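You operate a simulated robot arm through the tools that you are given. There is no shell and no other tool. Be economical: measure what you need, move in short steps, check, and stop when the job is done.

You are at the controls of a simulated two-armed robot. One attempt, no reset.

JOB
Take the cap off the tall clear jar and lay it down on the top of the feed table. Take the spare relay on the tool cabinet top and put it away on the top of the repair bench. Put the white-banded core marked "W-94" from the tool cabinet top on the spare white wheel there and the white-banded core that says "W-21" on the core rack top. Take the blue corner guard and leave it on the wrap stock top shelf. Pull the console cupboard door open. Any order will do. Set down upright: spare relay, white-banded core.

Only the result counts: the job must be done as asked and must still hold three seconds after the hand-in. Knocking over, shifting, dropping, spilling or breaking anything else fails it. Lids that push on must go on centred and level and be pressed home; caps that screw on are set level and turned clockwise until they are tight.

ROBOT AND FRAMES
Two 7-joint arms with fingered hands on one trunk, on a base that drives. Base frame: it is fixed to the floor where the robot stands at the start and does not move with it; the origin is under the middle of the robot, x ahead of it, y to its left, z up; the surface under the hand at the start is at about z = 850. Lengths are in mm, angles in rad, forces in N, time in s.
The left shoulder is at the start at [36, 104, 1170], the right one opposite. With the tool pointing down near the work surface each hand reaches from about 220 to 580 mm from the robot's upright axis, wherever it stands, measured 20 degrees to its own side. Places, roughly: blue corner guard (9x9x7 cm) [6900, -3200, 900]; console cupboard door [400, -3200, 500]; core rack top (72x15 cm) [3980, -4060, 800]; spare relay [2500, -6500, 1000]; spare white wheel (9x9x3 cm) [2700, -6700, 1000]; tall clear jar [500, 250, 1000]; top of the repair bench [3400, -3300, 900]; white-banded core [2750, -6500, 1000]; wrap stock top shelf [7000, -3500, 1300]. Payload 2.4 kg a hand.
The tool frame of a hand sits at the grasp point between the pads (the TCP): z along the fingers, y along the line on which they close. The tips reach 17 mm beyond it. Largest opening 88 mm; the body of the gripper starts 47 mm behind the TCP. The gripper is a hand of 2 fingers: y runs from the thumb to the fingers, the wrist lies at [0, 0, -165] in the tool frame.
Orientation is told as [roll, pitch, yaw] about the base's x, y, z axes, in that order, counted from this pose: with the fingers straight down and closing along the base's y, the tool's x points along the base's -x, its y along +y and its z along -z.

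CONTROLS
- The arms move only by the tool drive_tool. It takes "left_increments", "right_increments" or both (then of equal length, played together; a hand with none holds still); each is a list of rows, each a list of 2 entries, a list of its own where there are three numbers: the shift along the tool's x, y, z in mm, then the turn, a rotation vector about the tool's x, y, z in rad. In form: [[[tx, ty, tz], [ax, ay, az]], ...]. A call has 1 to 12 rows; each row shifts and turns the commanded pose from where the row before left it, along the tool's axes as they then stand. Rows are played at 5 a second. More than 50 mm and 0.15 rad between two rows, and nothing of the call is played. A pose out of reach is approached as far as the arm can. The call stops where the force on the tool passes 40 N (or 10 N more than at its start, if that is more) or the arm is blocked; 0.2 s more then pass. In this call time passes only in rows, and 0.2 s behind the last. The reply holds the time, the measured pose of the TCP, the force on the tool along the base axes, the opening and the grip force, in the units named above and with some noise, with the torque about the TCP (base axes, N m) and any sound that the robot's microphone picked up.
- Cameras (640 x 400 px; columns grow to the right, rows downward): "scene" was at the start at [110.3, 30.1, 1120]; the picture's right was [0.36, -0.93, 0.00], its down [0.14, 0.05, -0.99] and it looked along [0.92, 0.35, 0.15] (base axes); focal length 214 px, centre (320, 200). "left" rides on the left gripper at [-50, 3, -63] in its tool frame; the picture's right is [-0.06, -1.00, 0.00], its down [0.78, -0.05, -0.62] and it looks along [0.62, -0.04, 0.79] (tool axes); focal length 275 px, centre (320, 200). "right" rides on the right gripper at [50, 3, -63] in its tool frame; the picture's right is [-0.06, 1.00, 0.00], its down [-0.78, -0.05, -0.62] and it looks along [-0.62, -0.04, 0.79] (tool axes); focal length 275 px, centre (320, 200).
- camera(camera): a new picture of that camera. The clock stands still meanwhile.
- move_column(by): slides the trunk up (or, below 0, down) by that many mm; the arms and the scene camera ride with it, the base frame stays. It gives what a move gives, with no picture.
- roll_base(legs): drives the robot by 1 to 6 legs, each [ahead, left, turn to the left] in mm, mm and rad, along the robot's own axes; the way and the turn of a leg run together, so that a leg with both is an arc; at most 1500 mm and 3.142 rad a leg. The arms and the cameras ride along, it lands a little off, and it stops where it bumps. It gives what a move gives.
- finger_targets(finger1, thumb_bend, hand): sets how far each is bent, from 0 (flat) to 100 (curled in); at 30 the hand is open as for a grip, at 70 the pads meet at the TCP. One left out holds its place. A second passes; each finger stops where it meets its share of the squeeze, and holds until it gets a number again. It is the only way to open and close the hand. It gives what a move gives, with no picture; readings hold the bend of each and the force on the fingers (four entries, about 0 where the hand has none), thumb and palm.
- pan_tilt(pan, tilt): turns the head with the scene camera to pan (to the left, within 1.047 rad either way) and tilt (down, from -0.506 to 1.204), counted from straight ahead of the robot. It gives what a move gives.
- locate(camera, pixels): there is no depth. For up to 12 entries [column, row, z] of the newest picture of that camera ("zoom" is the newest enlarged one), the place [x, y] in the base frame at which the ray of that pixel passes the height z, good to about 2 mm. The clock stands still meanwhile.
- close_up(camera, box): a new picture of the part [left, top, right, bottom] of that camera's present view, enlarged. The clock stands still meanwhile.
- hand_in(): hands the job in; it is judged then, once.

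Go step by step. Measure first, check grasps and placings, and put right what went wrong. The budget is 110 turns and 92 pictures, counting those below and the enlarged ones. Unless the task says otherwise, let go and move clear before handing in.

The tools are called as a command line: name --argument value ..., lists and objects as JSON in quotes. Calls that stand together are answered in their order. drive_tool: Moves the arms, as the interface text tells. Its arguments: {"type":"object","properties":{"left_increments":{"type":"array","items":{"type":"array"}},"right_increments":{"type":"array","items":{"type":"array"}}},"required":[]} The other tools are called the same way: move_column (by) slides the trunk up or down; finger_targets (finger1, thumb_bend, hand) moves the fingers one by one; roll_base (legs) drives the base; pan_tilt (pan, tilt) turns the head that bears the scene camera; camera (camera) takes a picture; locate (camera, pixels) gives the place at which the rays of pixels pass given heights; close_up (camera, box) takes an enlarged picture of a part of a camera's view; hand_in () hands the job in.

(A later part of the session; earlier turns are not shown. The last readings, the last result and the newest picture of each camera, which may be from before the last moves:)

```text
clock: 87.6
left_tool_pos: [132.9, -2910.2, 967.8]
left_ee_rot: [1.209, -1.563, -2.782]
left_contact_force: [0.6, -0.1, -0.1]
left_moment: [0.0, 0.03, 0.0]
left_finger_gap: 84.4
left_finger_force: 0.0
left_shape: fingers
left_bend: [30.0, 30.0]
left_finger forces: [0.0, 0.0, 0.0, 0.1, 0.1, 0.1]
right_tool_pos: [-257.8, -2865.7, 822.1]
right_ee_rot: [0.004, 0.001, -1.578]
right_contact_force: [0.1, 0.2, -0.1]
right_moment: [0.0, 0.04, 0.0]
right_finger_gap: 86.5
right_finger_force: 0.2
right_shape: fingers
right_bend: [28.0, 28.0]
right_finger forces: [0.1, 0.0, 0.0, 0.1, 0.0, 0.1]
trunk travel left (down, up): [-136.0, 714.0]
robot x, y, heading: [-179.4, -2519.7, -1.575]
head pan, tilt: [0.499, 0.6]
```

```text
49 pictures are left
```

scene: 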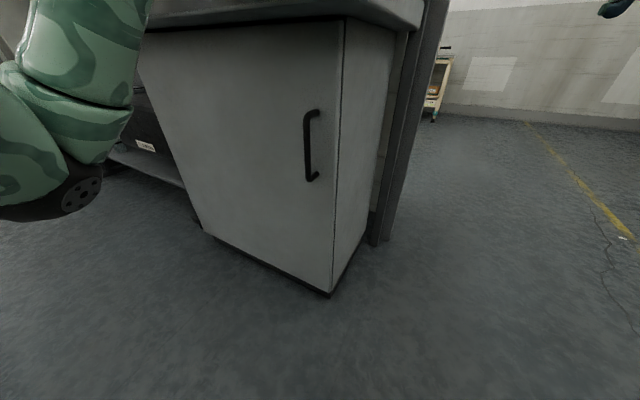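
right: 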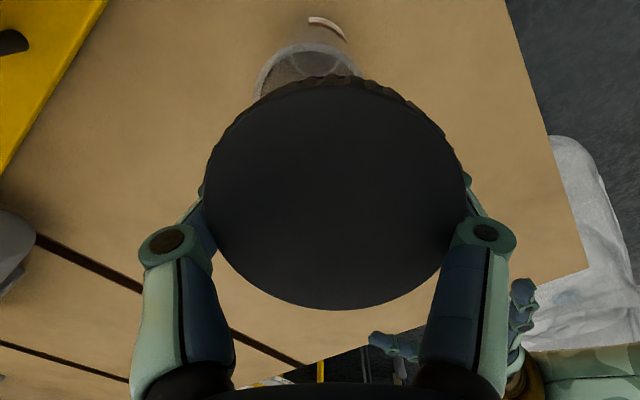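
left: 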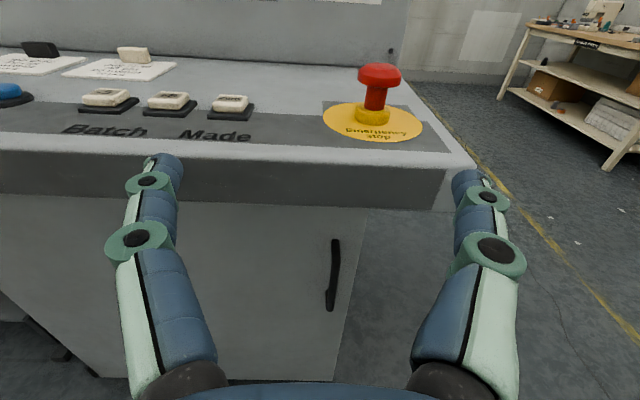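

I now see the handle at (335, 240)–(330, 308) in the left view too. I triangulate with the last scene picture ((307, 113)–(310, 179)).

locate --camera "scene" --pixels '[[306, 114, 680], [306, 114, 640], [306, 114, 600], [309, 179, 500], [309, 179, 460], [309, 179, 540], [331, 288, 40], [345, 22, 780]]'

locate --camera "left" --pixels '[[336, 240, 680], [336, 240, 640], [336, 240, 600], [331, 308, 500], [331, 308, 460], [331, 308, 540], [444, 170, 860], [440, 208, 790]]'

```text
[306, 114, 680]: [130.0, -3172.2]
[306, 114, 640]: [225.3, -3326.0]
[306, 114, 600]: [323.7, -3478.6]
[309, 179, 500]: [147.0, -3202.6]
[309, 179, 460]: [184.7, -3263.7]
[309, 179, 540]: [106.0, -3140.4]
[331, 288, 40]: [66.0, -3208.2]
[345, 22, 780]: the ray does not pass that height
```

```text
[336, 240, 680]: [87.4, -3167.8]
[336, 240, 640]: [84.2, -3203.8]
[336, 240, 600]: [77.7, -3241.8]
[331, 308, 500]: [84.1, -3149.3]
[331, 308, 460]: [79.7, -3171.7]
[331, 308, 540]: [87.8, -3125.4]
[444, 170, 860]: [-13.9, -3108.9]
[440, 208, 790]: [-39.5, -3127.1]
```

The two views put the bar near x ≈ 98, y ≈ -3140, z 530–690. I take the hand down in front of the desk edge to z ≈ 610 and shift it to x ≈ 98.

drive_tool --left_increments '[[[45, 0, 0], [0, 0, 0]], [[45, -5, 0], [0, 0, 0]], [[45, -5, 0], [0, 0, 0]], [[45, -5, 0], [0, 0, 0]], [[45, -5, 0], [0, 0, 0]], [[45, -5, 0], [0, 0, 0]], [[45, -5, 0], [0, 0, 0]], [[43, -5, 0], [0, 0, 0]]]'

camera --camera "left"

```text
clock: 89.4
left_tool_pos: [111.9, -2921.3, 609.1]
left_ee_rot: [1.035, -1.561, -2.612]
left_contact_force: [0.1, 0.0, -0.3]
left_moment: [0.05, 0.0, 0.04]
left_finger_gap: 84.5
left_finger_force: 0.1
left_shape: fingers
left_bend: [30.0, 30.0]
left_finger forces: [0.0, 0.0, 0.0, 0.1, 0.2, 0.0]
left hand out of reach, approached as far as the arm can: row 1, 2
right_tool_pos: [-258.3, -2865.9, 821.2]
right_ee_rot: [0.004, 0.003, -1.576]
right_contact_force: [-0.7, 0.5, 0.5]
right_moment: [0.02, -0.03, 0.0]
right_finger_gap: 86.3
right_finger_force: 0.1
right_shape: fingers
right_bend: [28.0, 28.0]
right_finger forces: [0.0, 0.0, 0.0, 0.1, 0.1, 0.1]
trunk travel left (down, up): [-136.0, 714.0]
robot x, y, heading: [-179.5, -2521.3, -1.572]
head pan, tilt: [0.499, 0.6]
```

```text
48 pictures are left
```

left: 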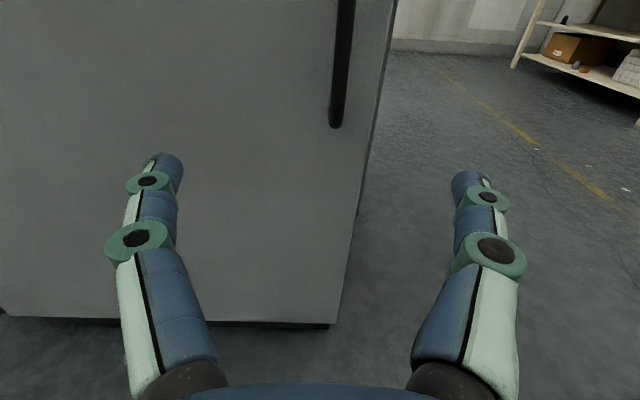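

locate --camera "left" --pixels '[[336, 125, 500], [336, 125, 520], [336, 125, 540], [336, 125, 480], [333, 322, 40], [333, 322, 60], [333, 322, 80]]'

```text
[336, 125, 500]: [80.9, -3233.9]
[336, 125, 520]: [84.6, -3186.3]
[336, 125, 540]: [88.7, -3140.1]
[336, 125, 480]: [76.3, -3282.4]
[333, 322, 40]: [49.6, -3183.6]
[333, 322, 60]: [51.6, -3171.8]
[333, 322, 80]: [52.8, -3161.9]
```

Consistent now: the bar is at (91, -3120), z 549–693. I drive 110 mm ahead, centre on it and rise to z 620, then check.

drive_tool --left_increments '[[[-11, -21, 0], [0, 0, 0]]]'

roll_base --legs '[[110, 0, 0]]'

camera --camera "left"

```text
clock: 89.8
left_tool_pos: [88.2, -2920.4, 621.7]
left_ee_rot: [1.12, -1.562, -2.698]
left_contact_force: [0.6, 0.6, 0.9]
left_moment: [0.03, -0.01, -0.01]
left_finger_gap: 84.6
left_finger_force: 0.1
left_shape: fingers
left_bend: [30.0, 30.0]
left_finger forces: [0.0, 0.1, 0.0, 0.0, 0.0, 0.0]
right_tool_pos: [-258.8, -2865.3, 821.3]
right_ee_rot: [0.004, 0.001, -1.575]
right_contact_force: [0.4, 0.0, -0.5]
right_moment: [0.0, 0.01, 0.0]
right_finger_gap: 86.5
right_finger_force: 0.1
right_shape: fingers
right_bend: [28.0, 28.0]
right_finger forces: [0.1, 0.1, 0.0, 0.0, 0.0, 0.0]
trunk travel left (down, up): [-136.0, 714.0]
robot x, y, heading: [-177.4, -2519.2, -1.572]
head pan, tilt: [0.499, 0.6]
```

```text
clock: 91.0
left_tool_pos: [87.4, -3032.8, 622.5]
left_ee_rot: [1.227, -1.562, -2.804]
left_contact_force: [0.0, 1.1, 0.1]
left_moment: [0.01, 0.01, 0.0]
left_finger_gap: 84.3
left_finger_force: 0.1
left_shape: fingers
left_bend: [30.0, 30.0]
left_finger forces: [0.1, 0.1, 0.1, 0.0, 0.1, 0.1]
right_tool_pos: [-259.4, -2978.0, 822.1]
right_ee_rot: [0.005, 0.003, -1.575]
right_contact_force: [-0.9, -0.3, -0.1]
right_moment: [0.02, 0.01, -0.02]
right_finger_gap: 86.3
right_finger_force: 0.1
right_shape: fingers
right_bend: [28.0, 28.0]
right_finger forces: [0.0, 0.0, 0.1, 0.1, 0.0, 0.0]
trunk travel left (down, up): [-136.0, 714.0]
robot x, y, heading: [-176.9, -2631.6, -1.575]
head pan, tilt: [0.499, 0.6]
```

```text
47 pictures are left
```

left: 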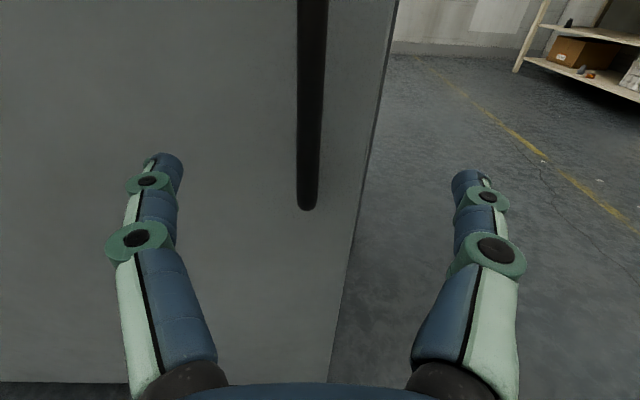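

The bar is nicely between the fingers (column 310). I advance 82 mm and close on it.

drive_tool --left_increments '[[[0, 2, 30], [0, 0, 0]], [[0, 2, 30], [0, 0, 0]], [[0, 0, 22], [0, 0, 0]]]'

finger_targets --hand "left" --finger1 72 --thumb_bend 72

camera --camera "left"

```text
clock: 91.8
left_tool_pos: [91.2, -3116.1, 622.9]
left_ee_rot: [1.162, -1.561, -2.739]
left_contact_force: [-0.2, 0.4, -0.2]
left_moment: [0.01, -0.01, 0.0]
left_finger_gap: 84.0
left_finger_force: 0.0
left_shape: fingers
left_bend: [30.0, 30.0]
left_finger forces: [0.1, 0.0, 0.0, 0.1, 0.0, 0.0]
right_tool_pos: [-260.5, -2978.5, 822.0]
right_ee_rot: [0.005, 0.001, -1.575]
right_contact_force: [0.6, -0.4, -0.5]
right_moment: [0.02, -0.02, -0.02]
right_finger_gap: 86.0
right_finger_force: 0.1
right_shape: fingers
right_bend: [28.0, 28.0]
right_finger forces: [0.0, 0.0, 0.1, 0.1, 0.0, 0.1]
trunk travel left (down, up): [-136.0, 714.0]
robot x, y, heading: [-177.8, -2629.5, -1.576]
head pan, tilt: [0.499, 0.6]
```

```text
clock: 92.8
left_tool_pos: [91.2, -3116.5, 621.8]
left_ee_rot: [1.204, -1.563, -2.78]
left_contact_force: [0.1, 0.0, -0.5]
left_moment: [-0.01, 0.02, -0.03]
left_finger_gap: 0.0
left_finger_force: 0.1
left_shape: fingers
left_bend: [71.0, 71.0]
left_finger forces: [0.1, 0.0, 0.0, 0.0, 0.0, 0.0]
right_tool_pos: [-259.2, -2978.2, 822.4]
right_ee_rot: [0.005, 0.001, -1.576]
right_contact_force: [0.3, 0.3, 0.3]
right_moment: [0.02, 0.04, -0.02]
right_finger_gap: 86.4
right_finger_force: 0.1
right_shape: fingers
right_bend: [28.0, 28.0]
right_finger forces: [0.1, 0.0, 0.1, 0.0, 0.1, 0.0]
trunk travel left (down, up): [-136.0, 714.0]
robot x, y, heading: [-178.5, -2633.3, -1.575]
head pan, tilt: [0.499, 0.6]
```

```text
46 pictures are left
```

left: 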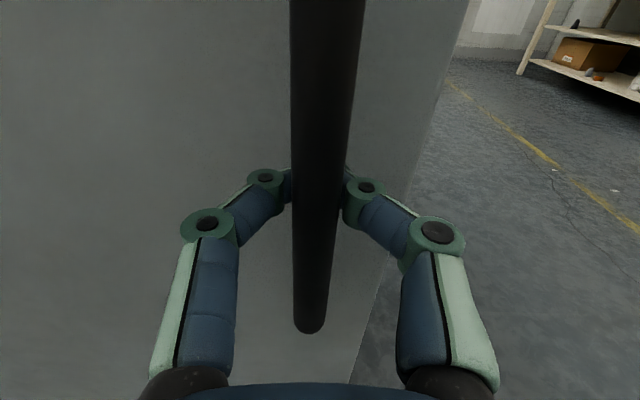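

The fingers have met behind the bar, hooking it. I pull by backing the base along the door's arc, first about 0.25 rad.

roll_base --legs '[[-80, 12, 0], [-86, 20, 0]]'

camera --camera "scene"

```text
clock: 94.6
left_tool_pos: [123.8, -2950.9, 622.3]
left_ee_rot: [1.217, -1.56, -2.793]
left_contact_force: [-0.1, -0.3, -0.5]
left_moment: [-0.01, -0.01, 0.0]
left_finger_gap: 0.0
left_finger_force: 0.1
left_shape: fingers
left_bend: [71.0, 71.0]
left_finger forces: [0.0, 0.1, 0.0, 0.1, 0.0, 0.0]
right_tool_pos: [-226.3, -2812.4, 821.7]
right_ee_rot: [0.005, 0.002, -1.578]
right_contact_force: [0.3, -0.3, 0.2]
right_moment: [-0.01, 0.0, 0.04]
right_finger_gap: 86.6
right_finger_force: 0.1
right_shape: fingers
right_bend: [28.0, 28.0]
right_finger forces: [0.1, 0.1, 0.0, 0.1, 0.0, 0.1]
trunk travel left (down, up): [-136.0, 714.0]
robot x, y, heading: [-145.6, -2466.1, -1.575]
head pan, tilt: [0.499, 0.6]
```

```text
45 pictures are left
```

scene: 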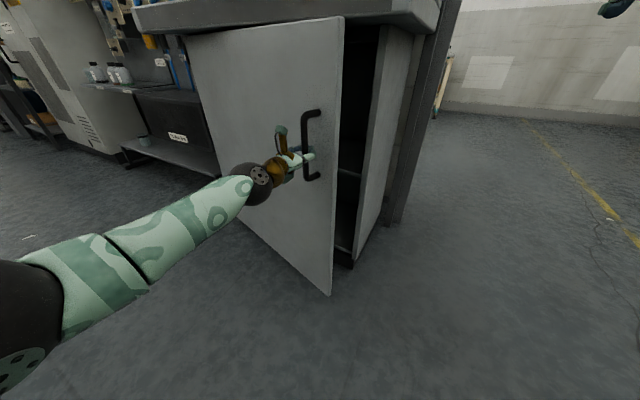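

The door follows the hand and is open about 0.25 rad. I carry on along the arc, another 0.5 rad in small legs, turning the robot slightly with it.

roll_base --legs '[[-77, 33, 0], [-76, 40, 0], [-68, 50, 0], [-62, 57, 0]]'

camera --camera "scene"

```text
clock: 97.7
left_tool_pos: [306.3, -2669.6, 622.9]
left_ee_rot: [1.201, -1.563, -2.777]
left_contact_force: [4.2, -5.6, -0.1]
left_moment: [0.0, 0.01, -0.04]
left_finger_gap: 3.0
left_finger_force: 2.9
left_shape: fingers
left_bend: [64.0, 72.0]
left_finger forces: [6.9, 0.0, 0.0, 0.1, 0.0, 0.0]
right_tool_pos: [-45.7, -2532.3, 820.7]
right_ee_rot: [0.004, 0.002, -1.575]
right_contact_force: [-0.2, -0.4, 0.6]
right_moment: [0.0, -0.01, 0.03]
right_finger_gap: 86.5
right_finger_force: 0.0
right_shape: fingers
right_bend: [28.0, 28.0]
right_finger forces: [0.1, 0.0, 0.0, 0.0, 0.0, 0.0]
trunk travel left (down, up): [-136.0, 714.0]
robot x, y, heading: [34.2, -2184.5, -1.58]
head pan, tilt: [0.499, 0.6]
```

```text
44 pictures are left
```

scene: 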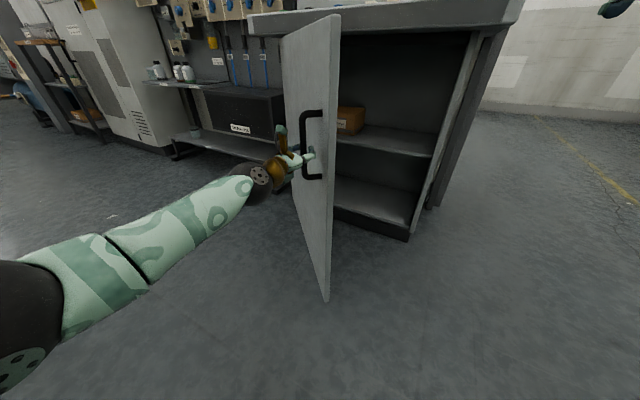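

Open about 0.75 rad with moderate force. I go on to about 1.2 rad.

roll_base --legs '[[-55, 65, 0], [-45, 72, 0], [-34, 78, 0]]'

camera --camera "scene"

camera --camera "left"

```text
clock: 100.1
left_tool_pos: [526.0, -2533.5, 621.5]
left_ee_rot: [1.263, -1.563, -2.831]
left_contact_force: [-0.6, 2.5, -0.8]
left_moment: [0.01, -0.01, -0.01]
left_finger_gap: 0.1
left_finger_force: 2.0
left_shape: fingers
left_bend: [71.0, 69.0]
left_finger forces: [2.0, 0.0, 0.1, 0.0, 2.1, 0.0]
right_tool_pos: [173.5, -2399.9, 820.9]
right_ee_rot: [0.002, 0.0, -1.569]
right_contact_force: [-0.1, 0.6, 0.1]
right_moment: [0.02, -0.01, 0.0]
right_finger_gap: 86.5
right_finger_force: 0.1
right_shape: fingers
right_bend: [28.0, 28.0]
right_finger forces: [0.0, 0.0, 0.0, 0.1, 0.0, 0.0]
trunk travel left (down, up): [-136.0, 714.0]
robot x, y, heading: [248.9, -2047.8, -1.571]
head pan, tilt: [0.499, 0.6]
```

```text
43 pictures are left
```

scene: 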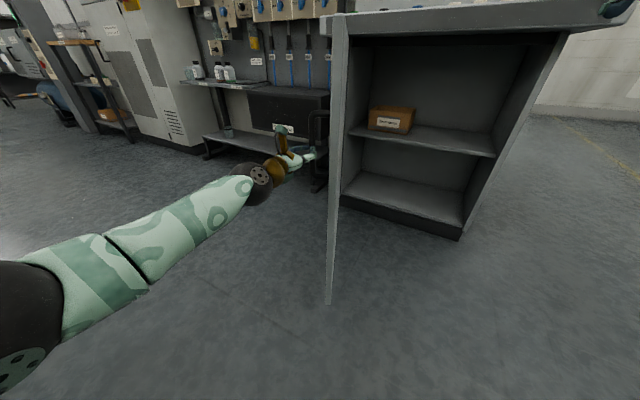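

```text
42 pictures are left
```

left: 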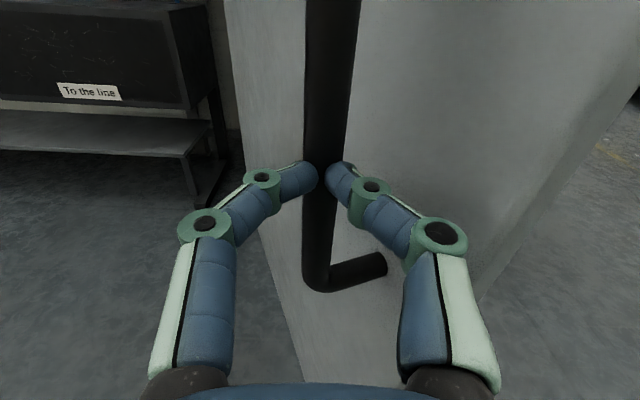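

The door stands open about 70°. I open the fingers just enough to clear the bar and back off straight.

finger_targets --hand "left" --finger1 58 --thumb_bend 58

roll_base --legs '[[-60, 0, 0], [-200, 0, 0]]'

move_column --by 264

pan_tilt --pan 0.3 --tilt 0.3

camera --camera "scene"

```text
clock: 101.1
left_tool_pos: [527.1, -2533.7, 622.1]
left_ee_rot: [1.248, -1.562, -2.815]
left_contact_force: [0.5, 0.0, 0.3]
left_moment: [-0.01, 0.01, 0.03]
left_finger_gap: 23.0
left_finger_force: 0.0
left_shape: fingers
left_bend: [57.0, 57.0]
left_finger forces: [0.0, 0.0, 0.0, 0.1, 0.1, 0.0]
right_tool_pos: [174.2, -2399.8, 821.8]
right_ee_rot: [0.003, 0.002, -1.568]
right_contact_force: [-0.2, -0.6, 0.3]
right_moment: [0.01, 0.02, 0.02]
right_finger_gap: 86.3
right_finger_force: 0.0
right_shape: fingers
right_bend: [28.0, 28.0]
right_finger forces: [0.1, 0.0, 0.0, 0.0, 0.0, 0.0]
trunk travel left (down, up): [-136.0, 714.0]
robot x, y, heading: [251.6, -2054.7, -1.568]
head pan, tilt: [0.499, 0.6]
```

```text
clock: 103.3
left_tool_pos: [527.3, -2275.1, 621.9]
left_ee_rot: [1.246, -1.562, -2.809]
left_contact_force: [-0.4, 1.8, -0.4]
left_moment: [0.01, -0.01, -0.01]
left_finger_gap: 22.9
left_finger_force: 0.0
left_shape: fingers
left_bend: [57.0, 57.0]
left_finger forces: [0.0, 0.1, 0.1, 0.1, 0.1, 0.0]
right_tool_pos: [173.6, -2142.3, 821.0]
right_ee_rot: [0.003, 0.001, -1.566]
right_contact_force: [0.5, -1.7, 0.3]
right_moment: [0.02, 0.0, 0.03]
right_finger_gap: 86.4
right_finger_force: 0.0
right_shape: fingers
right_bend: [28.0, 28.0]
right_finger forces: [0.1, 0.1, 0.1, 0.1, 0.1, 0.0]
trunk travel left (down, up): [-136.0, 714.0]
robot x, y, heading: [251.3, -1795.3, -1.563]
head pan, tilt: [0.499, 0.6]
```

```text
clock: 106.0
left_tool_pos: [527.1, -2275.6, 885.7]
left_ee_rot: [1.232, -1.561, -2.798]
left_contact_force: [0.0, -0.7, 0.1]
left_moment: [0.0, -0.01, -0.01]
left_finger_gap: 23.2
left_finger_force: 0.0
left_shape: fingers
left_bend: [57.0, 57.0]
left_finger forces: [0.0, 0.0, 0.0, 0.0, 0.0, 0.0]
right_tool_pos: [173.6, -2142.8, 1084.5]
right_ee_rot: [0.005, 0.001, -1.562]
right_contact_force: [0.0, -0.9, -0.4]
right_moment: [0.0, 0.02, -0.02]
right_finger_gap: 86.2
right_finger_force: 0.0
right_shape: fingers
right_bend: [28.0, 28.0]
right_finger forces: [0.0, 0.1, 0.0, 0.1, 0.0, 0.1]
trunk travel left (down, up): [-400.0, 450.0]
robot x, y, heading: [255.2, -1796.9, -1.563]
head pan, tilt: [0.499, 0.6]
```

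```text
clock: 106.8
left_tool_pos: [526.0, -2275.9, 885.9]
left_ee_rot: [1.258, -1.561, -2.824]
left_contact_force: [0.2, 0.6, -0.1]
left_moment: [0.02, 0.01, 0.01]
left_finger_gap: 23.0
left_finger_force: 0.1
left_shape: fingers
left_bend: [57.0, 57.0]
left_finger forces: [0.0, 0.0, 0.0, 0.1, 0.1, 0.0]
right_tool_pos: [174.7, -2142.3, 1085.7]
right_ee_rot: [0.005, 0.002, -1.565]
right_contact_force: [0.1, 0.0, 0.1]
right_moment: [0.03, -0.02, 0.0]
right_finger_gap: 86.3
right_finger_force: 0.0
right_shape: fingers
right_bend: [28.0, 28.0]
right_finger forces: [0.0, 0.0, 0.1, 0.1, 0.1, 0.0]
trunk travel left (down, up): [-400.0, 450.0]
robot x, y, heading: [255.1, -1792.9, -1.564]
head pan, tilt: [0.3, 0.3]
```

```text
41 pictures are left
```

scene: 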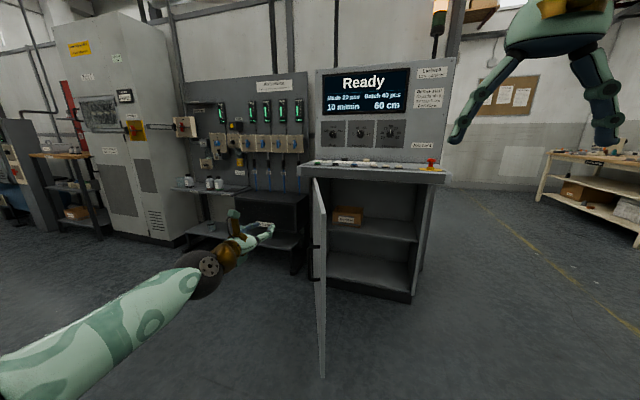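

The door stays open on its own at (318, 270). Now the tool cabinet (2600, -6600): I pan the head left to see the way.

pan_tilt --pan 1.04 --tilt 0.15

camera --camera "scene"

```text
clock: 107.9
left_tool_pos: [526.5, -2274.9, 886.3]
left_ee_rot: [1.248, -1.562, -2.812]
left_contact_force: [0.0, -0.5, 0.9]
left_moment: [-0.03, 0.05, -0.01]
left_finger_gap: 23.2
left_finger_force: 0.1
left_shape: fingers
left_bend: [57.0, 57.0]
left_finger forces: [0.0, 0.1, 0.1, 0.0, 0.0, 0.0]
right_tool_pos: [174.3, -2142.0, 1085.7]
right_ee_rot: [0.004, 0.001, -1.563]
right_contact_force: [-0.2, -0.8, -0.3]
right_moment: [-0.01, -0.04, -0.01]
right_finger_gap: 86.3
right_finger_force: 0.0
right_shape: fingers
right_bend: [28.0, 28.0]
right_finger forces: [0.1, 0.1, 0.0, 0.0, 0.0, 0.0]
trunk travel left (down, up): [-400.0, 450.0]
robot x, y, heading: [249.5, -1793.7, -1.565]
head pan, tilt: [1.04, 0.15]
```

```text
40 pictures are left
```

scene: 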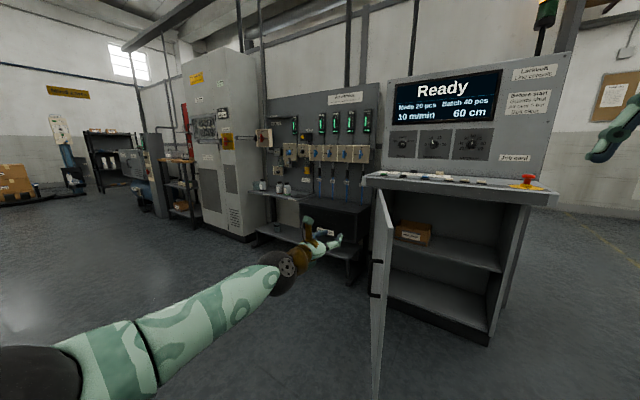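

locate --camera "scene" --pixels '[[600, 208, 0], [245, 240, 0], [190, 222, 0], [160, 218, 0], [180, 160, 900], [100, 193, 0], [250, 235, 0], [40, 190, 0]]'

close_up --camera "scene" --box '[0, 80, 240, 230]'

```text
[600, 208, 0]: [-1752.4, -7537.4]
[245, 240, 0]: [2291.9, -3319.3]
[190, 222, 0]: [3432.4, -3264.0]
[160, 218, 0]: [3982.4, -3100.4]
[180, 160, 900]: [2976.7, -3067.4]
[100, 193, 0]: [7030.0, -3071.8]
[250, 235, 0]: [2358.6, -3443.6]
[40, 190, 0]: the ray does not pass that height
```

```text
2.67 times, centred on (120, 155) of scene
```

zoom: 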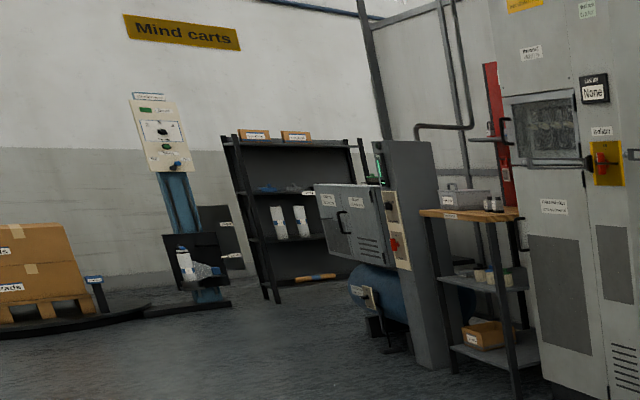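

The wood-topped bench at (180, 160) is the repair bench, the dark rack at (110, 150) the wrap stock; the tool cabinet must lie behind this row, reached by the aisle to the right. I put the left hand fingers-down, then drive round the console via x ≈ -600.

drive_tool --left_increments '[[[-40, 0, 0], [0, 0.1428, 0]], [[-40, 0, 0], [0, 0.1428, 0]], [[-40, 0, 0], [0, 0.1428, 0]], [[-40, 0, 0], [0, 0.1428, 0]], [[0, 0, 0], [0, 0.1428, 0]], [[0, 0, 0], [0, 0.1428, 0]], [[0, 0, 0], [0, 0.1428, 0]], [[0, 0, 0], [0, 0.1428, 0]], [[0, 0, 0], [0, 0.1428, 0]], [[0, 0, 0], [0, 0.1428, 0]], [[0, 0, 0], [0, 0.1428, 0]]]'

roll_base --legs '[[0, -850, 0], [1500, 0, 0], [1200, 0, 0]]'

pan_tilt --pan 0.8 --tilt 0.2

camera --camera "scene"

```text
clock: 110.3
left_tool_pos: [525.7, -2309.3, 1041.6]
left_ee_rot: [0.008, 0.003, -1.566]
left_contact_force: [-0.9, -0.1, 0.1]
left_moment: [0.01, 0.01, 0.0]
left_finger_gap: 23.2
left_finger_force: 0.1
left_shape: fingers
left_bend: [57.0, 57.0]
left_finger forces: [0.0, 0.1, 0.0, 0.0, 0.1, 0.0]
right_tool_pos: [174.0, -2142.2, 1085.4]
right_ee_rot: [0.004, 0.003, -1.563]
right_contact_force: [-0.1, -0.3, -0.1]
right_moment: [-0.01, -0.03, 0.02]
right_finger_gap: 86.4
right_finger_force: 0.0
right_shape: fingers
right_bend: [28.0, 28.0]
right_finger forces: [0.0, 0.1, 0.0, 0.0, 0.1, 0.0]
trunk travel left (down, up): [-400.0, 450.0]
robot x, y, heading: [253.5, -1793.6, -1.565]
head pan, tilt: [1.04, 0.15]
```

```text
clock: 127.6
left_tool_pos: [-352.4, -5084.4, 1040.3]
left_ee_rot: [0.007, 0.001, -1.626]
left_contact_force: [0.6, -0.5, 0.1]
left_moment: [0.02, -0.02, 0.0]
left_finger_gap: 23.1
left_finger_force: 0.0
left_shape: fingers
left_bend: [57.0, 57.0]
left_finger forces: [0.0, 0.0, 0.1, 0.0, 0.0, 0.0]
right_tool_pos: [-692.4, -4896.4, 1085.3]
right_ee_rot: [0.003, 0.001, -1.625]
right_contact_force: [0.4, 0.2, 0.4]
right_moment: [0.01, 0.02, 0.02]
right_finger_gap: 86.2
right_finger_force: 0.0
right_shape: fingers
right_bend: [28.0, 28.0]
right_finger forces: [0.0, 0.1, 0.0, 0.1, 0.1, 0.0]
trunk travel left (down, up): [-400.0, 450.0]
robot x, y, heading: [-593.5, -4556.4, -1.623]
head pan, tilt: [1.04, 0.15]
```

```text
clock: 128.4
left_tool_pos: [-352.4, -5083.6, 1041.1]
left_ee_rot: [0.009, 0.001, -1.626]
left_contact_force: [0.0, -0.3, 0.4]
left_moment: [0.01, 0.02, -0.01]
left_finger_gap: 23.1
left_finger_force: 0.0
left_shape: fingers
left_bend: [57.0, 57.0]
left_finger forces: [0.0, 0.1, 0.1, 0.0, 0.0, 0.1]
right_tool_pos: [-691.2, -4896.9, 1086.1]
right_ee_rot: [0.002, 0.002, -1.623]
right_contact_force: [-0.7, -0.5, -0.8]
right_moment: [-0.02, 0.03, 0.0]
right_finger_gap: 86.3
right_finger_force: 0.0
right_shape: fingers
right_bend: [28.0, 28.0]
right_finger forces: [0.0, 0.1, 0.1, 0.0, 0.1, 0.1]
trunk travel left (down, up): [-400.0, 450.0]
robot x, y, heading: [-592.1, -4554.9, -1.621]
head pan, tilt: [0.799, 0.201]
```

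```text
38 pictures are left
```

scene: 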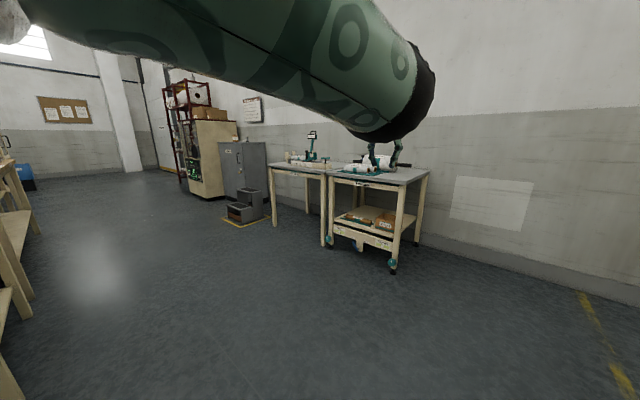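

A grey cabinet with things on top may be hidden by the arm; I see the grey cabinet at (243, 165). I locate it and the cart.

locate --camera "scene" --pixels '[[240, 143, 1000], [262, 146, 1000], [300, 165, 900], [392, 272, 0], [325, 245, 0], [252, 226, 0], [20, 330, 0], [35, 232, 0]]'

close_up --camera "scene" --box '[140, 70, 440, 280]'

```text
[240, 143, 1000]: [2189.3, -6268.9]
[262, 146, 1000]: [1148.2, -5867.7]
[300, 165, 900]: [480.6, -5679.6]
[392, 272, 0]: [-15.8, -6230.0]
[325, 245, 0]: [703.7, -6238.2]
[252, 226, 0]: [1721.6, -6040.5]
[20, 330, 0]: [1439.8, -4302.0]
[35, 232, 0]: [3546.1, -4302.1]
```

```text
1.90 times, centred on (290, 175) of scene
```

zoom: 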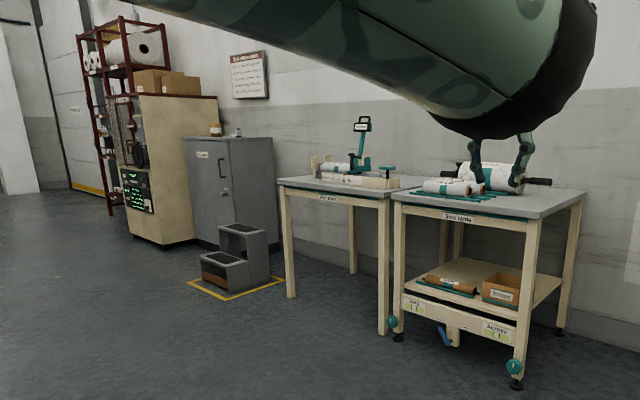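

The tool cabinet is the grey one near (2400, -6500) with small items on top. I drive to y ≈ -5050, turn to +x, run to x ≈ 2550 and turn to face the cabinet.

roll_base --legs '[[500, 0, 0], [0, 0, 1.621], [1500, 0, 0], [1500, 0, 0]]'

roll_base --legs '[[0, 0, -1.571]]'

pan_tilt --pan 0 --tilt 0.3

camera --camera "scene"

```text
clock: 148.9
left_tool_pos: [2854.2, -5041.0, 1040.0]
left_ee_rot: [0.009, 0.0, -0.075]
left_contact_force: [-0.9, -0.2, -0.2]
left_moment: [0.04, 0.01, 0.0]
left_finger_gap: 23.1
left_finger_force: 0.0
left_shape: fingers
left_bend: [57.0, 57.0]
left_finger forces: [0.0, 0.1, 0.0, 0.0, 0.0, 0.1]
right_tool_pos: [2660.1, -5378.2, 1084.8]
right_ee_rot: [0.001, 0.003, -0.074]
right_contact_force: [0.1, 0.1, -0.7]
right_moment: [-0.02, -0.01, 0.02]
right_finger_gap: 86.3
right_finger_force: 0.0
right_shape: fingers
right_bend: [28.0, 28.0]
right_finger forces: [0.0, 0.1, 0.1, 0.0, 0.0, 0.0]
trunk travel left (down, up): [-400.0, 450.0]
robot x, y, heading: [2321.1, -5274.6, -0.073]
head pan, tilt: [0.799, 0.201]
```

```text
clock: 153.2
left_tool_pos: [2550.1, -5808.6, 1039.8]
left_ee_rot: [0.009, 0.001, -1.648]
left_contact_force: [-0.8, -0.2, -0.4]
left_moment: [0.02, -0.03, -0.04]
left_finger_gap: 23.0
left_finger_force: 0.0
left_shape: fingers
left_bend: [57.0, 57.0]
left_finger forces: [0.1, 0.0, 0.0, 0.1, 0.0, 0.0]
right_tool_pos: [2213.0, -5612.4, 1086.4]
right_ee_rot: [0.005, 0.002, -1.649]
right_contact_force: [-0.3, -0.1, -0.2]
right_moment: [-0.03, 0.02, 0.0]
right_finger_gap: 86.3
right_finger_force: 0.1
right_shape: fingers
right_bend: [28.0, 28.0]
right_finger forces: [0.0, 0.1, 0.1, 0.0, 0.0, 0.0]
trunk travel left (down, up): [-400.0, 450.0]
robot x, y, heading: [2320.6, -5272.7, -1.647]
head pan, tilt: [0.799, 0.201]
```

```text
clock: 154.3
left_tool_pos: [2549.8, -5808.3, 1040.0]
left_ee_rot: [0.008, 0.004, -1.648]
left_contact_force: [0.0, -0.1, 0.0]
left_moment: [0.01, 0.01, -0.02]
left_finger_gap: 23.1
left_finger_force: 0.0
left_shape: fingers
left_bend: [57.0, 57.0]
left_finger forces: [0.1, 0.0, 0.0, 0.0, 0.0, 0.0]
right_tool_pos: [2214.1, -5613.2, 1086.0]
right_ee_rot: [0.002, 0.002, -1.648]
right_contact_force: [0.2, -0.5, 1.0]
right_moment: [-0.02, -0.03, 0.0]
right_finger_gap: 86.1
right_finger_force: 0.0
right_shape: fingers
right_bend: [28.0, 28.0]
right_finger forces: [0.0, 0.0, 0.1, 0.0, 0.0, 0.1]
trunk travel left (down, up): [-400.0, 450.0]
robot x, y, heading: [2318.0, -5274.0, -1.648]
head pan, tilt: [0.0, 0.3]
```

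```text
36 pictures are left
```

scene: 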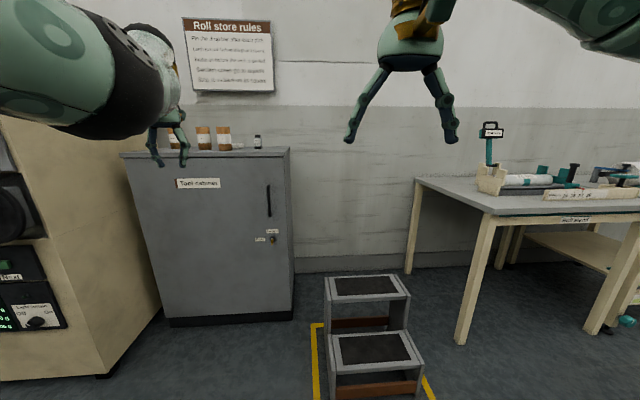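

The tool cabinet top carries three banded cores at (172, 138), (204, 138), (223, 137) and something dark at (257, 141); the stool is close on the right. I locate corners to choose my standing place.

locate --camera "scene" --pixels '[[122, 154, 1000], [292, 154, 1000], [166, 324, 0], [292, 318, 0], [105, 376, 0], [328, 385, 0], [204, 149, 1000], [223, 149, 1000], [257, 149, 1000], [312, 325, 0]]'

close_up --camera "scene" --box '[120, 110, 300, 200]'

```text
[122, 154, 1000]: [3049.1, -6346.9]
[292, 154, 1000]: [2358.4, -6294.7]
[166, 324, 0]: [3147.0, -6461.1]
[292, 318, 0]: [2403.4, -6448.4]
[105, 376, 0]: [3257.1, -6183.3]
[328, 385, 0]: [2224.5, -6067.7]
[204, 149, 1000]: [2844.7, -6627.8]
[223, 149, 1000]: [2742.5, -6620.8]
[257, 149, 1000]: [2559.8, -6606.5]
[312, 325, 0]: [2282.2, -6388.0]
```

```text
3.56 times, centred on (210, 155) of scene
```

zoom: 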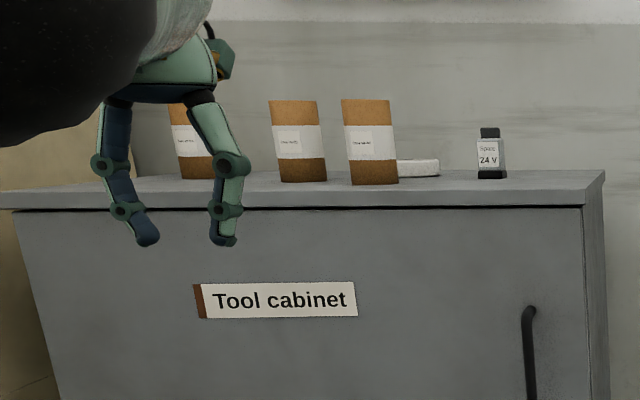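

Items: relay at x ≈ 2560, white wheel ≈ 2650, cores ≈ 2740, 2845, 2950. I raise the trunk 200, square up, shift left to x ≈ 2700 and approach to y ≈ -5980, then look down at the tops.

move_column --by 200

roll_base --legs '[[0, 0, 0.077], [0, 380, 0], [680, 0, 0]]'

pan_tilt --pan 0.0 --tilt 0.6

camera --camera "scene"

```text
clock: 156.5
left_tool_pos: [2549.7, -5808.7, 1239.3]
left_ee_rot: [0.011, 0.003, -1.647]
left_contact_force: [-0.4, 0.3, -0.2]
left_moment: [-0.02, -0.01, -0.01]
left_finger_gap: 23.2
left_finger_force: 0.1
left_shape: fingers
left_bend: [57.0, 57.0]
left_finger forces: [0.1, 0.0, 0.0, 0.0, 0.0, 0.1]
right_tool_pos: [2214.2, -5612.1, 1285.3]
right_ee_rot: [0.003, 0.001, -1.647]
right_contact_force: [-0.4, 0.2, 1.8]
right_moment: [0.01, 0.0, 0.0]
right_finger_gap: 86.3
right_finger_force: 0.1
right_shape: fingers
right_bend: [28.0, 28.0]
right_finger forces: [0.0, 0.1, 0.0, 0.0, 0.0, 0.0]
trunk travel left (down, up): [-600.0, 250.0]
robot x, y, heading: [2319.0, -5270.0, -1.654]
head pan, tilt: [0.0, 0.3]
```

```text
clock: 162.8
left_tool_pos: [2989.8, -6474.3, 1239.7]
left_ee_rot: [0.009, 0.004, -1.564]
left_contact_force: [-0.2, 0.5, -0.3]
left_moment: [0.04, -0.01, -0.01]
left_finger_gap: 23.3
left_finger_force: 0.0
left_shape: fingers
left_bend: [57.0, 57.0]
left_finger forces: [0.1, 0.0, 0.0, 0.0, 0.0, 0.0]
right_tool_pos: [2638.7, -6305.6, 1285.8]
right_ee_rot: [0.002, 0.001, -1.567]
right_contact_force: [-0.4, 0.0, 0.0]
right_moment: [-0.04, 0.0, -0.01]
right_finger_gap: 86.3
right_finger_force: 0.1
right_shape: fingers
right_bend: [28.0, 28.0]
right_finger forces: [0.1, 0.0, 0.0, 0.0, 0.1, 0.0]
trunk travel left (down, up): [-600.0, 250.0]
robot x, y, heading: [2716.4, -5956.3, -1.563]
head pan, tilt: [0.0, 0.3]
```

```text
clock: 163.6
left_tool_pos: [2989.3, -6472.6, 1240.6]
left_ee_rot: [0.01, 0.003, -1.564]
left_contact_force: [-0.2, -0.4, 0.4]
left_moment: [0.02, 0.02, 0.01]
left_finger_gap: 22.8
left_finger_force: 0.0
left_shape: fingers
left_bend: [57.0, 57.0]
left_finger forces: [0.1, 0.0, 0.0, 0.0, 0.1, 0.0]
right_tool_pos: [2637.8, -6306.4, 1285.9]
right_ee_rot: [0.004, 0.001, -1.564]
right_contact_force: [-0.1, -0.2, -0.3]
right_moment: [-0.01, 0.01, 0.03]
right_finger_gap: 86.6
right_finger_force: 0.1
right_shape: fingers
right_bend: [28.0, 28.0]
right_finger forces: [0.0, 0.0, 0.1, 0.1, 0.0, 0.0]
trunk travel left (down, up): [-600.0, 250.0]
robot x, y, heading: [2717.2, -5959.6, -1.571]
head pan, tilt: [0.0, 0.6]
```

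```text
34 pictures are left
```

scene: 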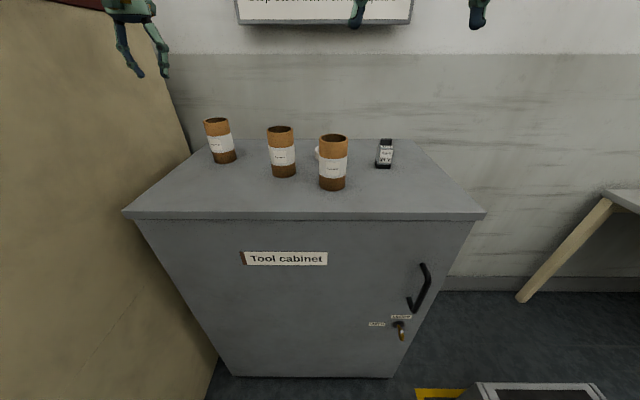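

All items are in view now. I zoom in to read the core labels.

close_up --camera "scene" --box '[195, 105, 405, 200]'

close_up --camera "scene" --box '[260, 115, 360, 195]'

locate --camera "scene" --pixels '[[225, 163, 1000], [284, 177, 1000], [332, 190, 1000], [384, 167, 1000], [318, 156, 1000], [124, 212, 1000], [485, 212, 1000], [391, 140, 1000], [280, 130, 1110], [333, 140, 1110], [217, 122, 1110]]'

```text
3.05 times, centred on (300, 152) of scene
```

zoom: 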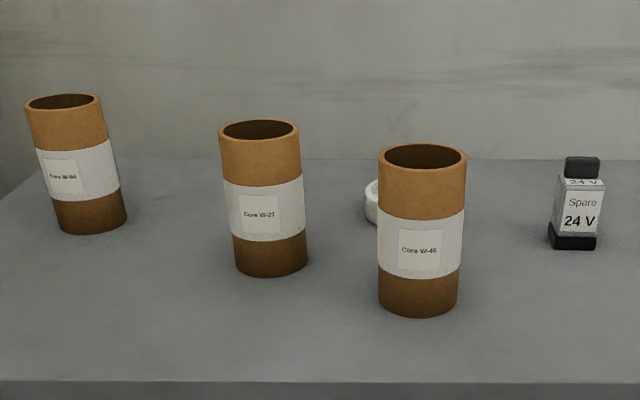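

```text
5.00 times, centred on (310, 155) of scene
```

zoom: 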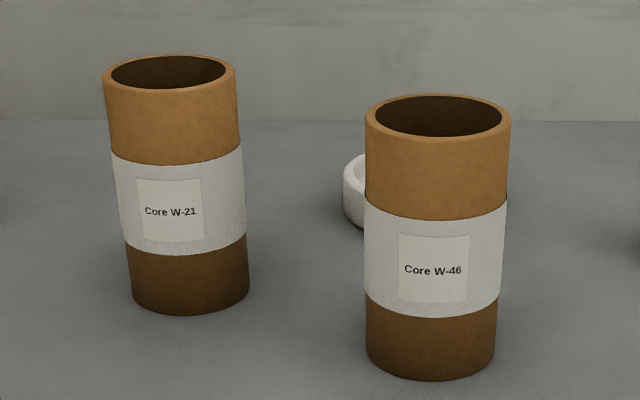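

```text
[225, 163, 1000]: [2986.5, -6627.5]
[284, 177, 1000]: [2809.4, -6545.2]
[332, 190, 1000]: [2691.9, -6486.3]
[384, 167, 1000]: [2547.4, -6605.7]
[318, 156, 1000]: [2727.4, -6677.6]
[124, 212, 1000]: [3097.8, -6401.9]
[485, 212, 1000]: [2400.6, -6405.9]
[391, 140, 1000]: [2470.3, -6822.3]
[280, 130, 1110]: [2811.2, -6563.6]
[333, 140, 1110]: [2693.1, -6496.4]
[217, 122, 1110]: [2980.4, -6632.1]
```

W-21 is the middle core, W-94 the far left, W-46 stays; the wheel is behind W-46, the relay at right. I measure core diameter and the relay size.

locate --camera "scene" --pixels '[[266.6, 130, 1110], [293.4, 129.4, 1110], [272, 173, 1000], [295.7, 172, 1000], [203.5, 119.5, 1110], [228.2, 119, 1110], [380.5, 166, 1000], [394.5, 166, 1000], [387, 139, 1075], [380, 161, 1020], [395, 161, 1020]]'

camera --camera "right"

```text
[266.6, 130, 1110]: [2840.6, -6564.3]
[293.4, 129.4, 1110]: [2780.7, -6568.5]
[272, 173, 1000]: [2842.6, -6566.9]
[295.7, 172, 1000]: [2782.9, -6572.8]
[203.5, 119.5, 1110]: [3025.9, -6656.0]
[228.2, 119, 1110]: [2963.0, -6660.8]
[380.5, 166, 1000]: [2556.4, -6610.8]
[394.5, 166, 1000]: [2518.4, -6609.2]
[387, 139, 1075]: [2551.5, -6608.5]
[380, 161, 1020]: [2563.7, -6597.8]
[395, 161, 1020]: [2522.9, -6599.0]
```

```text
31 pictures are left
```

right: 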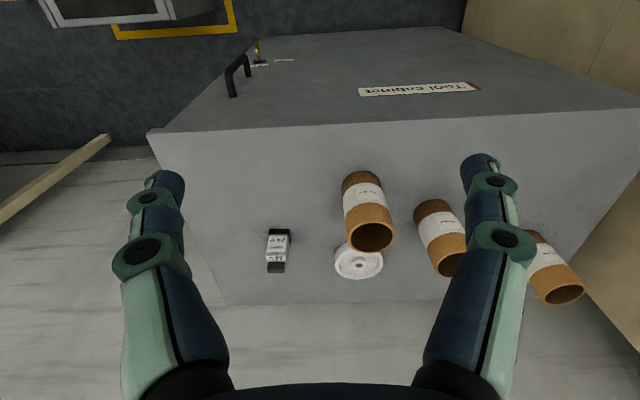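

Core diameter is 60 mm — it fits the hand. In the right view the wheel is at (358, 262) and the relay at (277, 250); I locate both and zoom for details.

locate --camera "right" --pixels '[[358, 261, 1030], [358, 261, 1015], [277, 232, 1000], [277, 270, 1070], [292, 233, 1000], [268, 233, 1000], [448, 262, 1110], [565, 292, 1110], [373, 236, 1110]]'

close_up --camera "right" --box '[240, 170, 420, 290]'

```text
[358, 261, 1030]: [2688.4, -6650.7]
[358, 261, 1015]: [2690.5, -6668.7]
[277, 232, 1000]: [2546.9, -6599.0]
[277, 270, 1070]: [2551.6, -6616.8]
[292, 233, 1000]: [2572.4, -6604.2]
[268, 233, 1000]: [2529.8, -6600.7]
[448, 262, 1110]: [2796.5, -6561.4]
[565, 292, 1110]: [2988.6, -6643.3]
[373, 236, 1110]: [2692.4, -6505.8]
```

```text
3.33 times, centred on (330, 230) of right
```

zoom: 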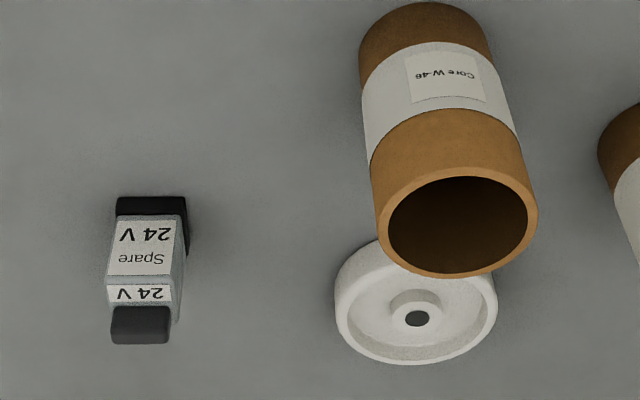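

The wheel is a dish with a rim and small hub; a 60 mm core stands inside it. I open the left hand and drive 200 mm ahead, to have everything in reach.

finger_targets --hand "left" --finger1 30 --thumb_bend 30

roll_base --legs '[[120, 0, 0], [80, 0, 0]]'

camera --camera "scene"

camera --camera "right"

```text
clock: 164.6
left_tool_pos: [2989.9, -6472.9, 1240.5]
left_ee_rot: [0.007, 0.001, -1.563]
left_contact_force: [0.1, -0.8, 0.6]
left_moment: [0.01, -0.01, -0.02]
left_finger_gap: 83.6
left_finger_force: 0.0
left_shape: fingers
left_bend: [30.0, 30.0]
left_finger forces: [0.1, 0.0, 0.0, 0.1, 0.1, 0.0]
right_tool_pos: [2637.7, -6306.8, 1285.9]
right_ee_rot: [0.005, 0.0, -1.565]
right_contact_force: [-0.4, -0.2, -0.7]
right_moment: [-0.03, 0.02, -0.01]
right_finger_gap: 86.6
right_finger_force: 0.0
right_shape: fingers
right_bend: [28.0, 28.0]
right_finger forces: [0.0, 0.1, 0.0, 0.0, 0.0, 0.1]
trunk travel left (down, up): [-600.0, 250.0]
robot x, y, heading: [2717.2, -5958.5, -1.567]
head pan, tilt: [0.0, 0.6]
```

```text
clock: 166.5
left_tool_pos: [2989.6, -6673.7, 1240.3]
left_ee_rot: [0.008, 0.004, -1.567]
left_contact_force: [0.2, -0.6, -0.3]
left_moment: [-0.06, 0.01, 0.01]
left_finger_gap: 83.3
left_finger_force: 0.0
left_shape: fingers
left_bend: [30.0, 30.0]
left_finger forces: [0.1, 0.1, 0.1, 0.0, 0.0, 0.0]
right_tool_pos: [2638.3, -6507.5, 1285.8]
right_ee_rot: [0.003, 0.003, -1.568]
right_contact_force: [0.0, -0.6, 0.2]
right_moment: [0.03, 0.01, -0.02]
right_finger_gap: 86.5
right_finger_force: 0.0
right_shape: fingers
right_bend: [28.0, 28.0]
right_finger forces: [0.0, 0.0, 0.0, 0.0, 0.0, 0.0]
trunk travel left (down, up): [-600.0, 250.0]
robot x, y, heading: [2712.9, -6154.0, -1.568]
head pan, tilt: [0.0, 0.6]
```

```text
29 pictures are left
```

scene: 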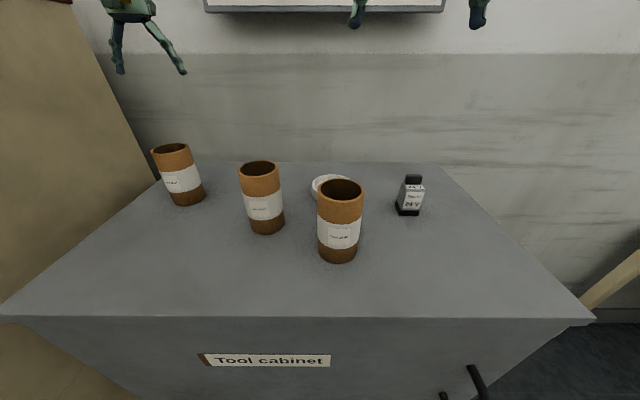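

```text
28 pictures are left
```

right: 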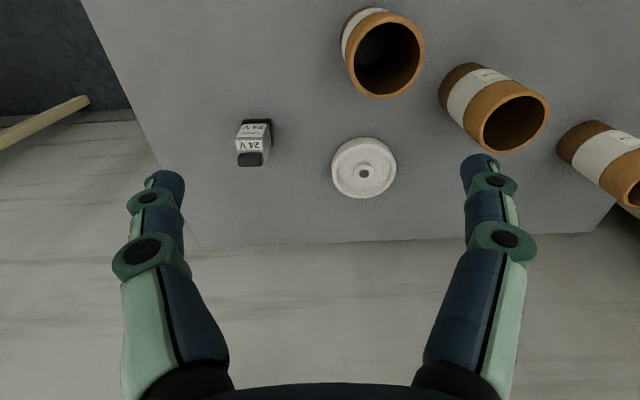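

A fine overhead view. I locate wheel hub (364, 173), relay (250, 158), core rims in both views, averaging the height.

locate --camera "right" --pixels '[[364, 173, 1025], [331, 170, 1028], [397, 166, 1028], [250, 160, 1070], [256, 122, 1000], [514, 125, 1110], [514, 125, 1125], [388, 60, 1110], [635, 190, 1110]]'

locate --camera "scene" --pixels '[[171.5, 148, 1110], [171.5, 148, 1125], [259, 167, 1110], [259, 167, 1125], [172, 202, 1000], [205, 195, 1000], [189, 206, 1000], [412, 178, 1070], [409, 215, 1000], [341, 188, 1110], [267, 234, 1000]]'

```text
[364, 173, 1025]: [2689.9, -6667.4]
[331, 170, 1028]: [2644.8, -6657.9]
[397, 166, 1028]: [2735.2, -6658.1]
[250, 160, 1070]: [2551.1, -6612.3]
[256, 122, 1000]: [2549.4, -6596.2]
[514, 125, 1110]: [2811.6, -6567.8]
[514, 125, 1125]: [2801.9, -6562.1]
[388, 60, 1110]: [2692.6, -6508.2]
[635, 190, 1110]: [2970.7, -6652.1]
```

```text
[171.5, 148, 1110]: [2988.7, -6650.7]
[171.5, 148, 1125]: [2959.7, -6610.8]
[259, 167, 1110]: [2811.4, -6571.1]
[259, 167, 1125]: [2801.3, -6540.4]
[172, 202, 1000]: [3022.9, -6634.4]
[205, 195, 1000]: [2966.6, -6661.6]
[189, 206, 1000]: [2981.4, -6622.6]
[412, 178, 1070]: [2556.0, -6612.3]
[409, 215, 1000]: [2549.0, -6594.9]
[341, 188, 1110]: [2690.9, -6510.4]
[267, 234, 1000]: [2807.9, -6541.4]
```

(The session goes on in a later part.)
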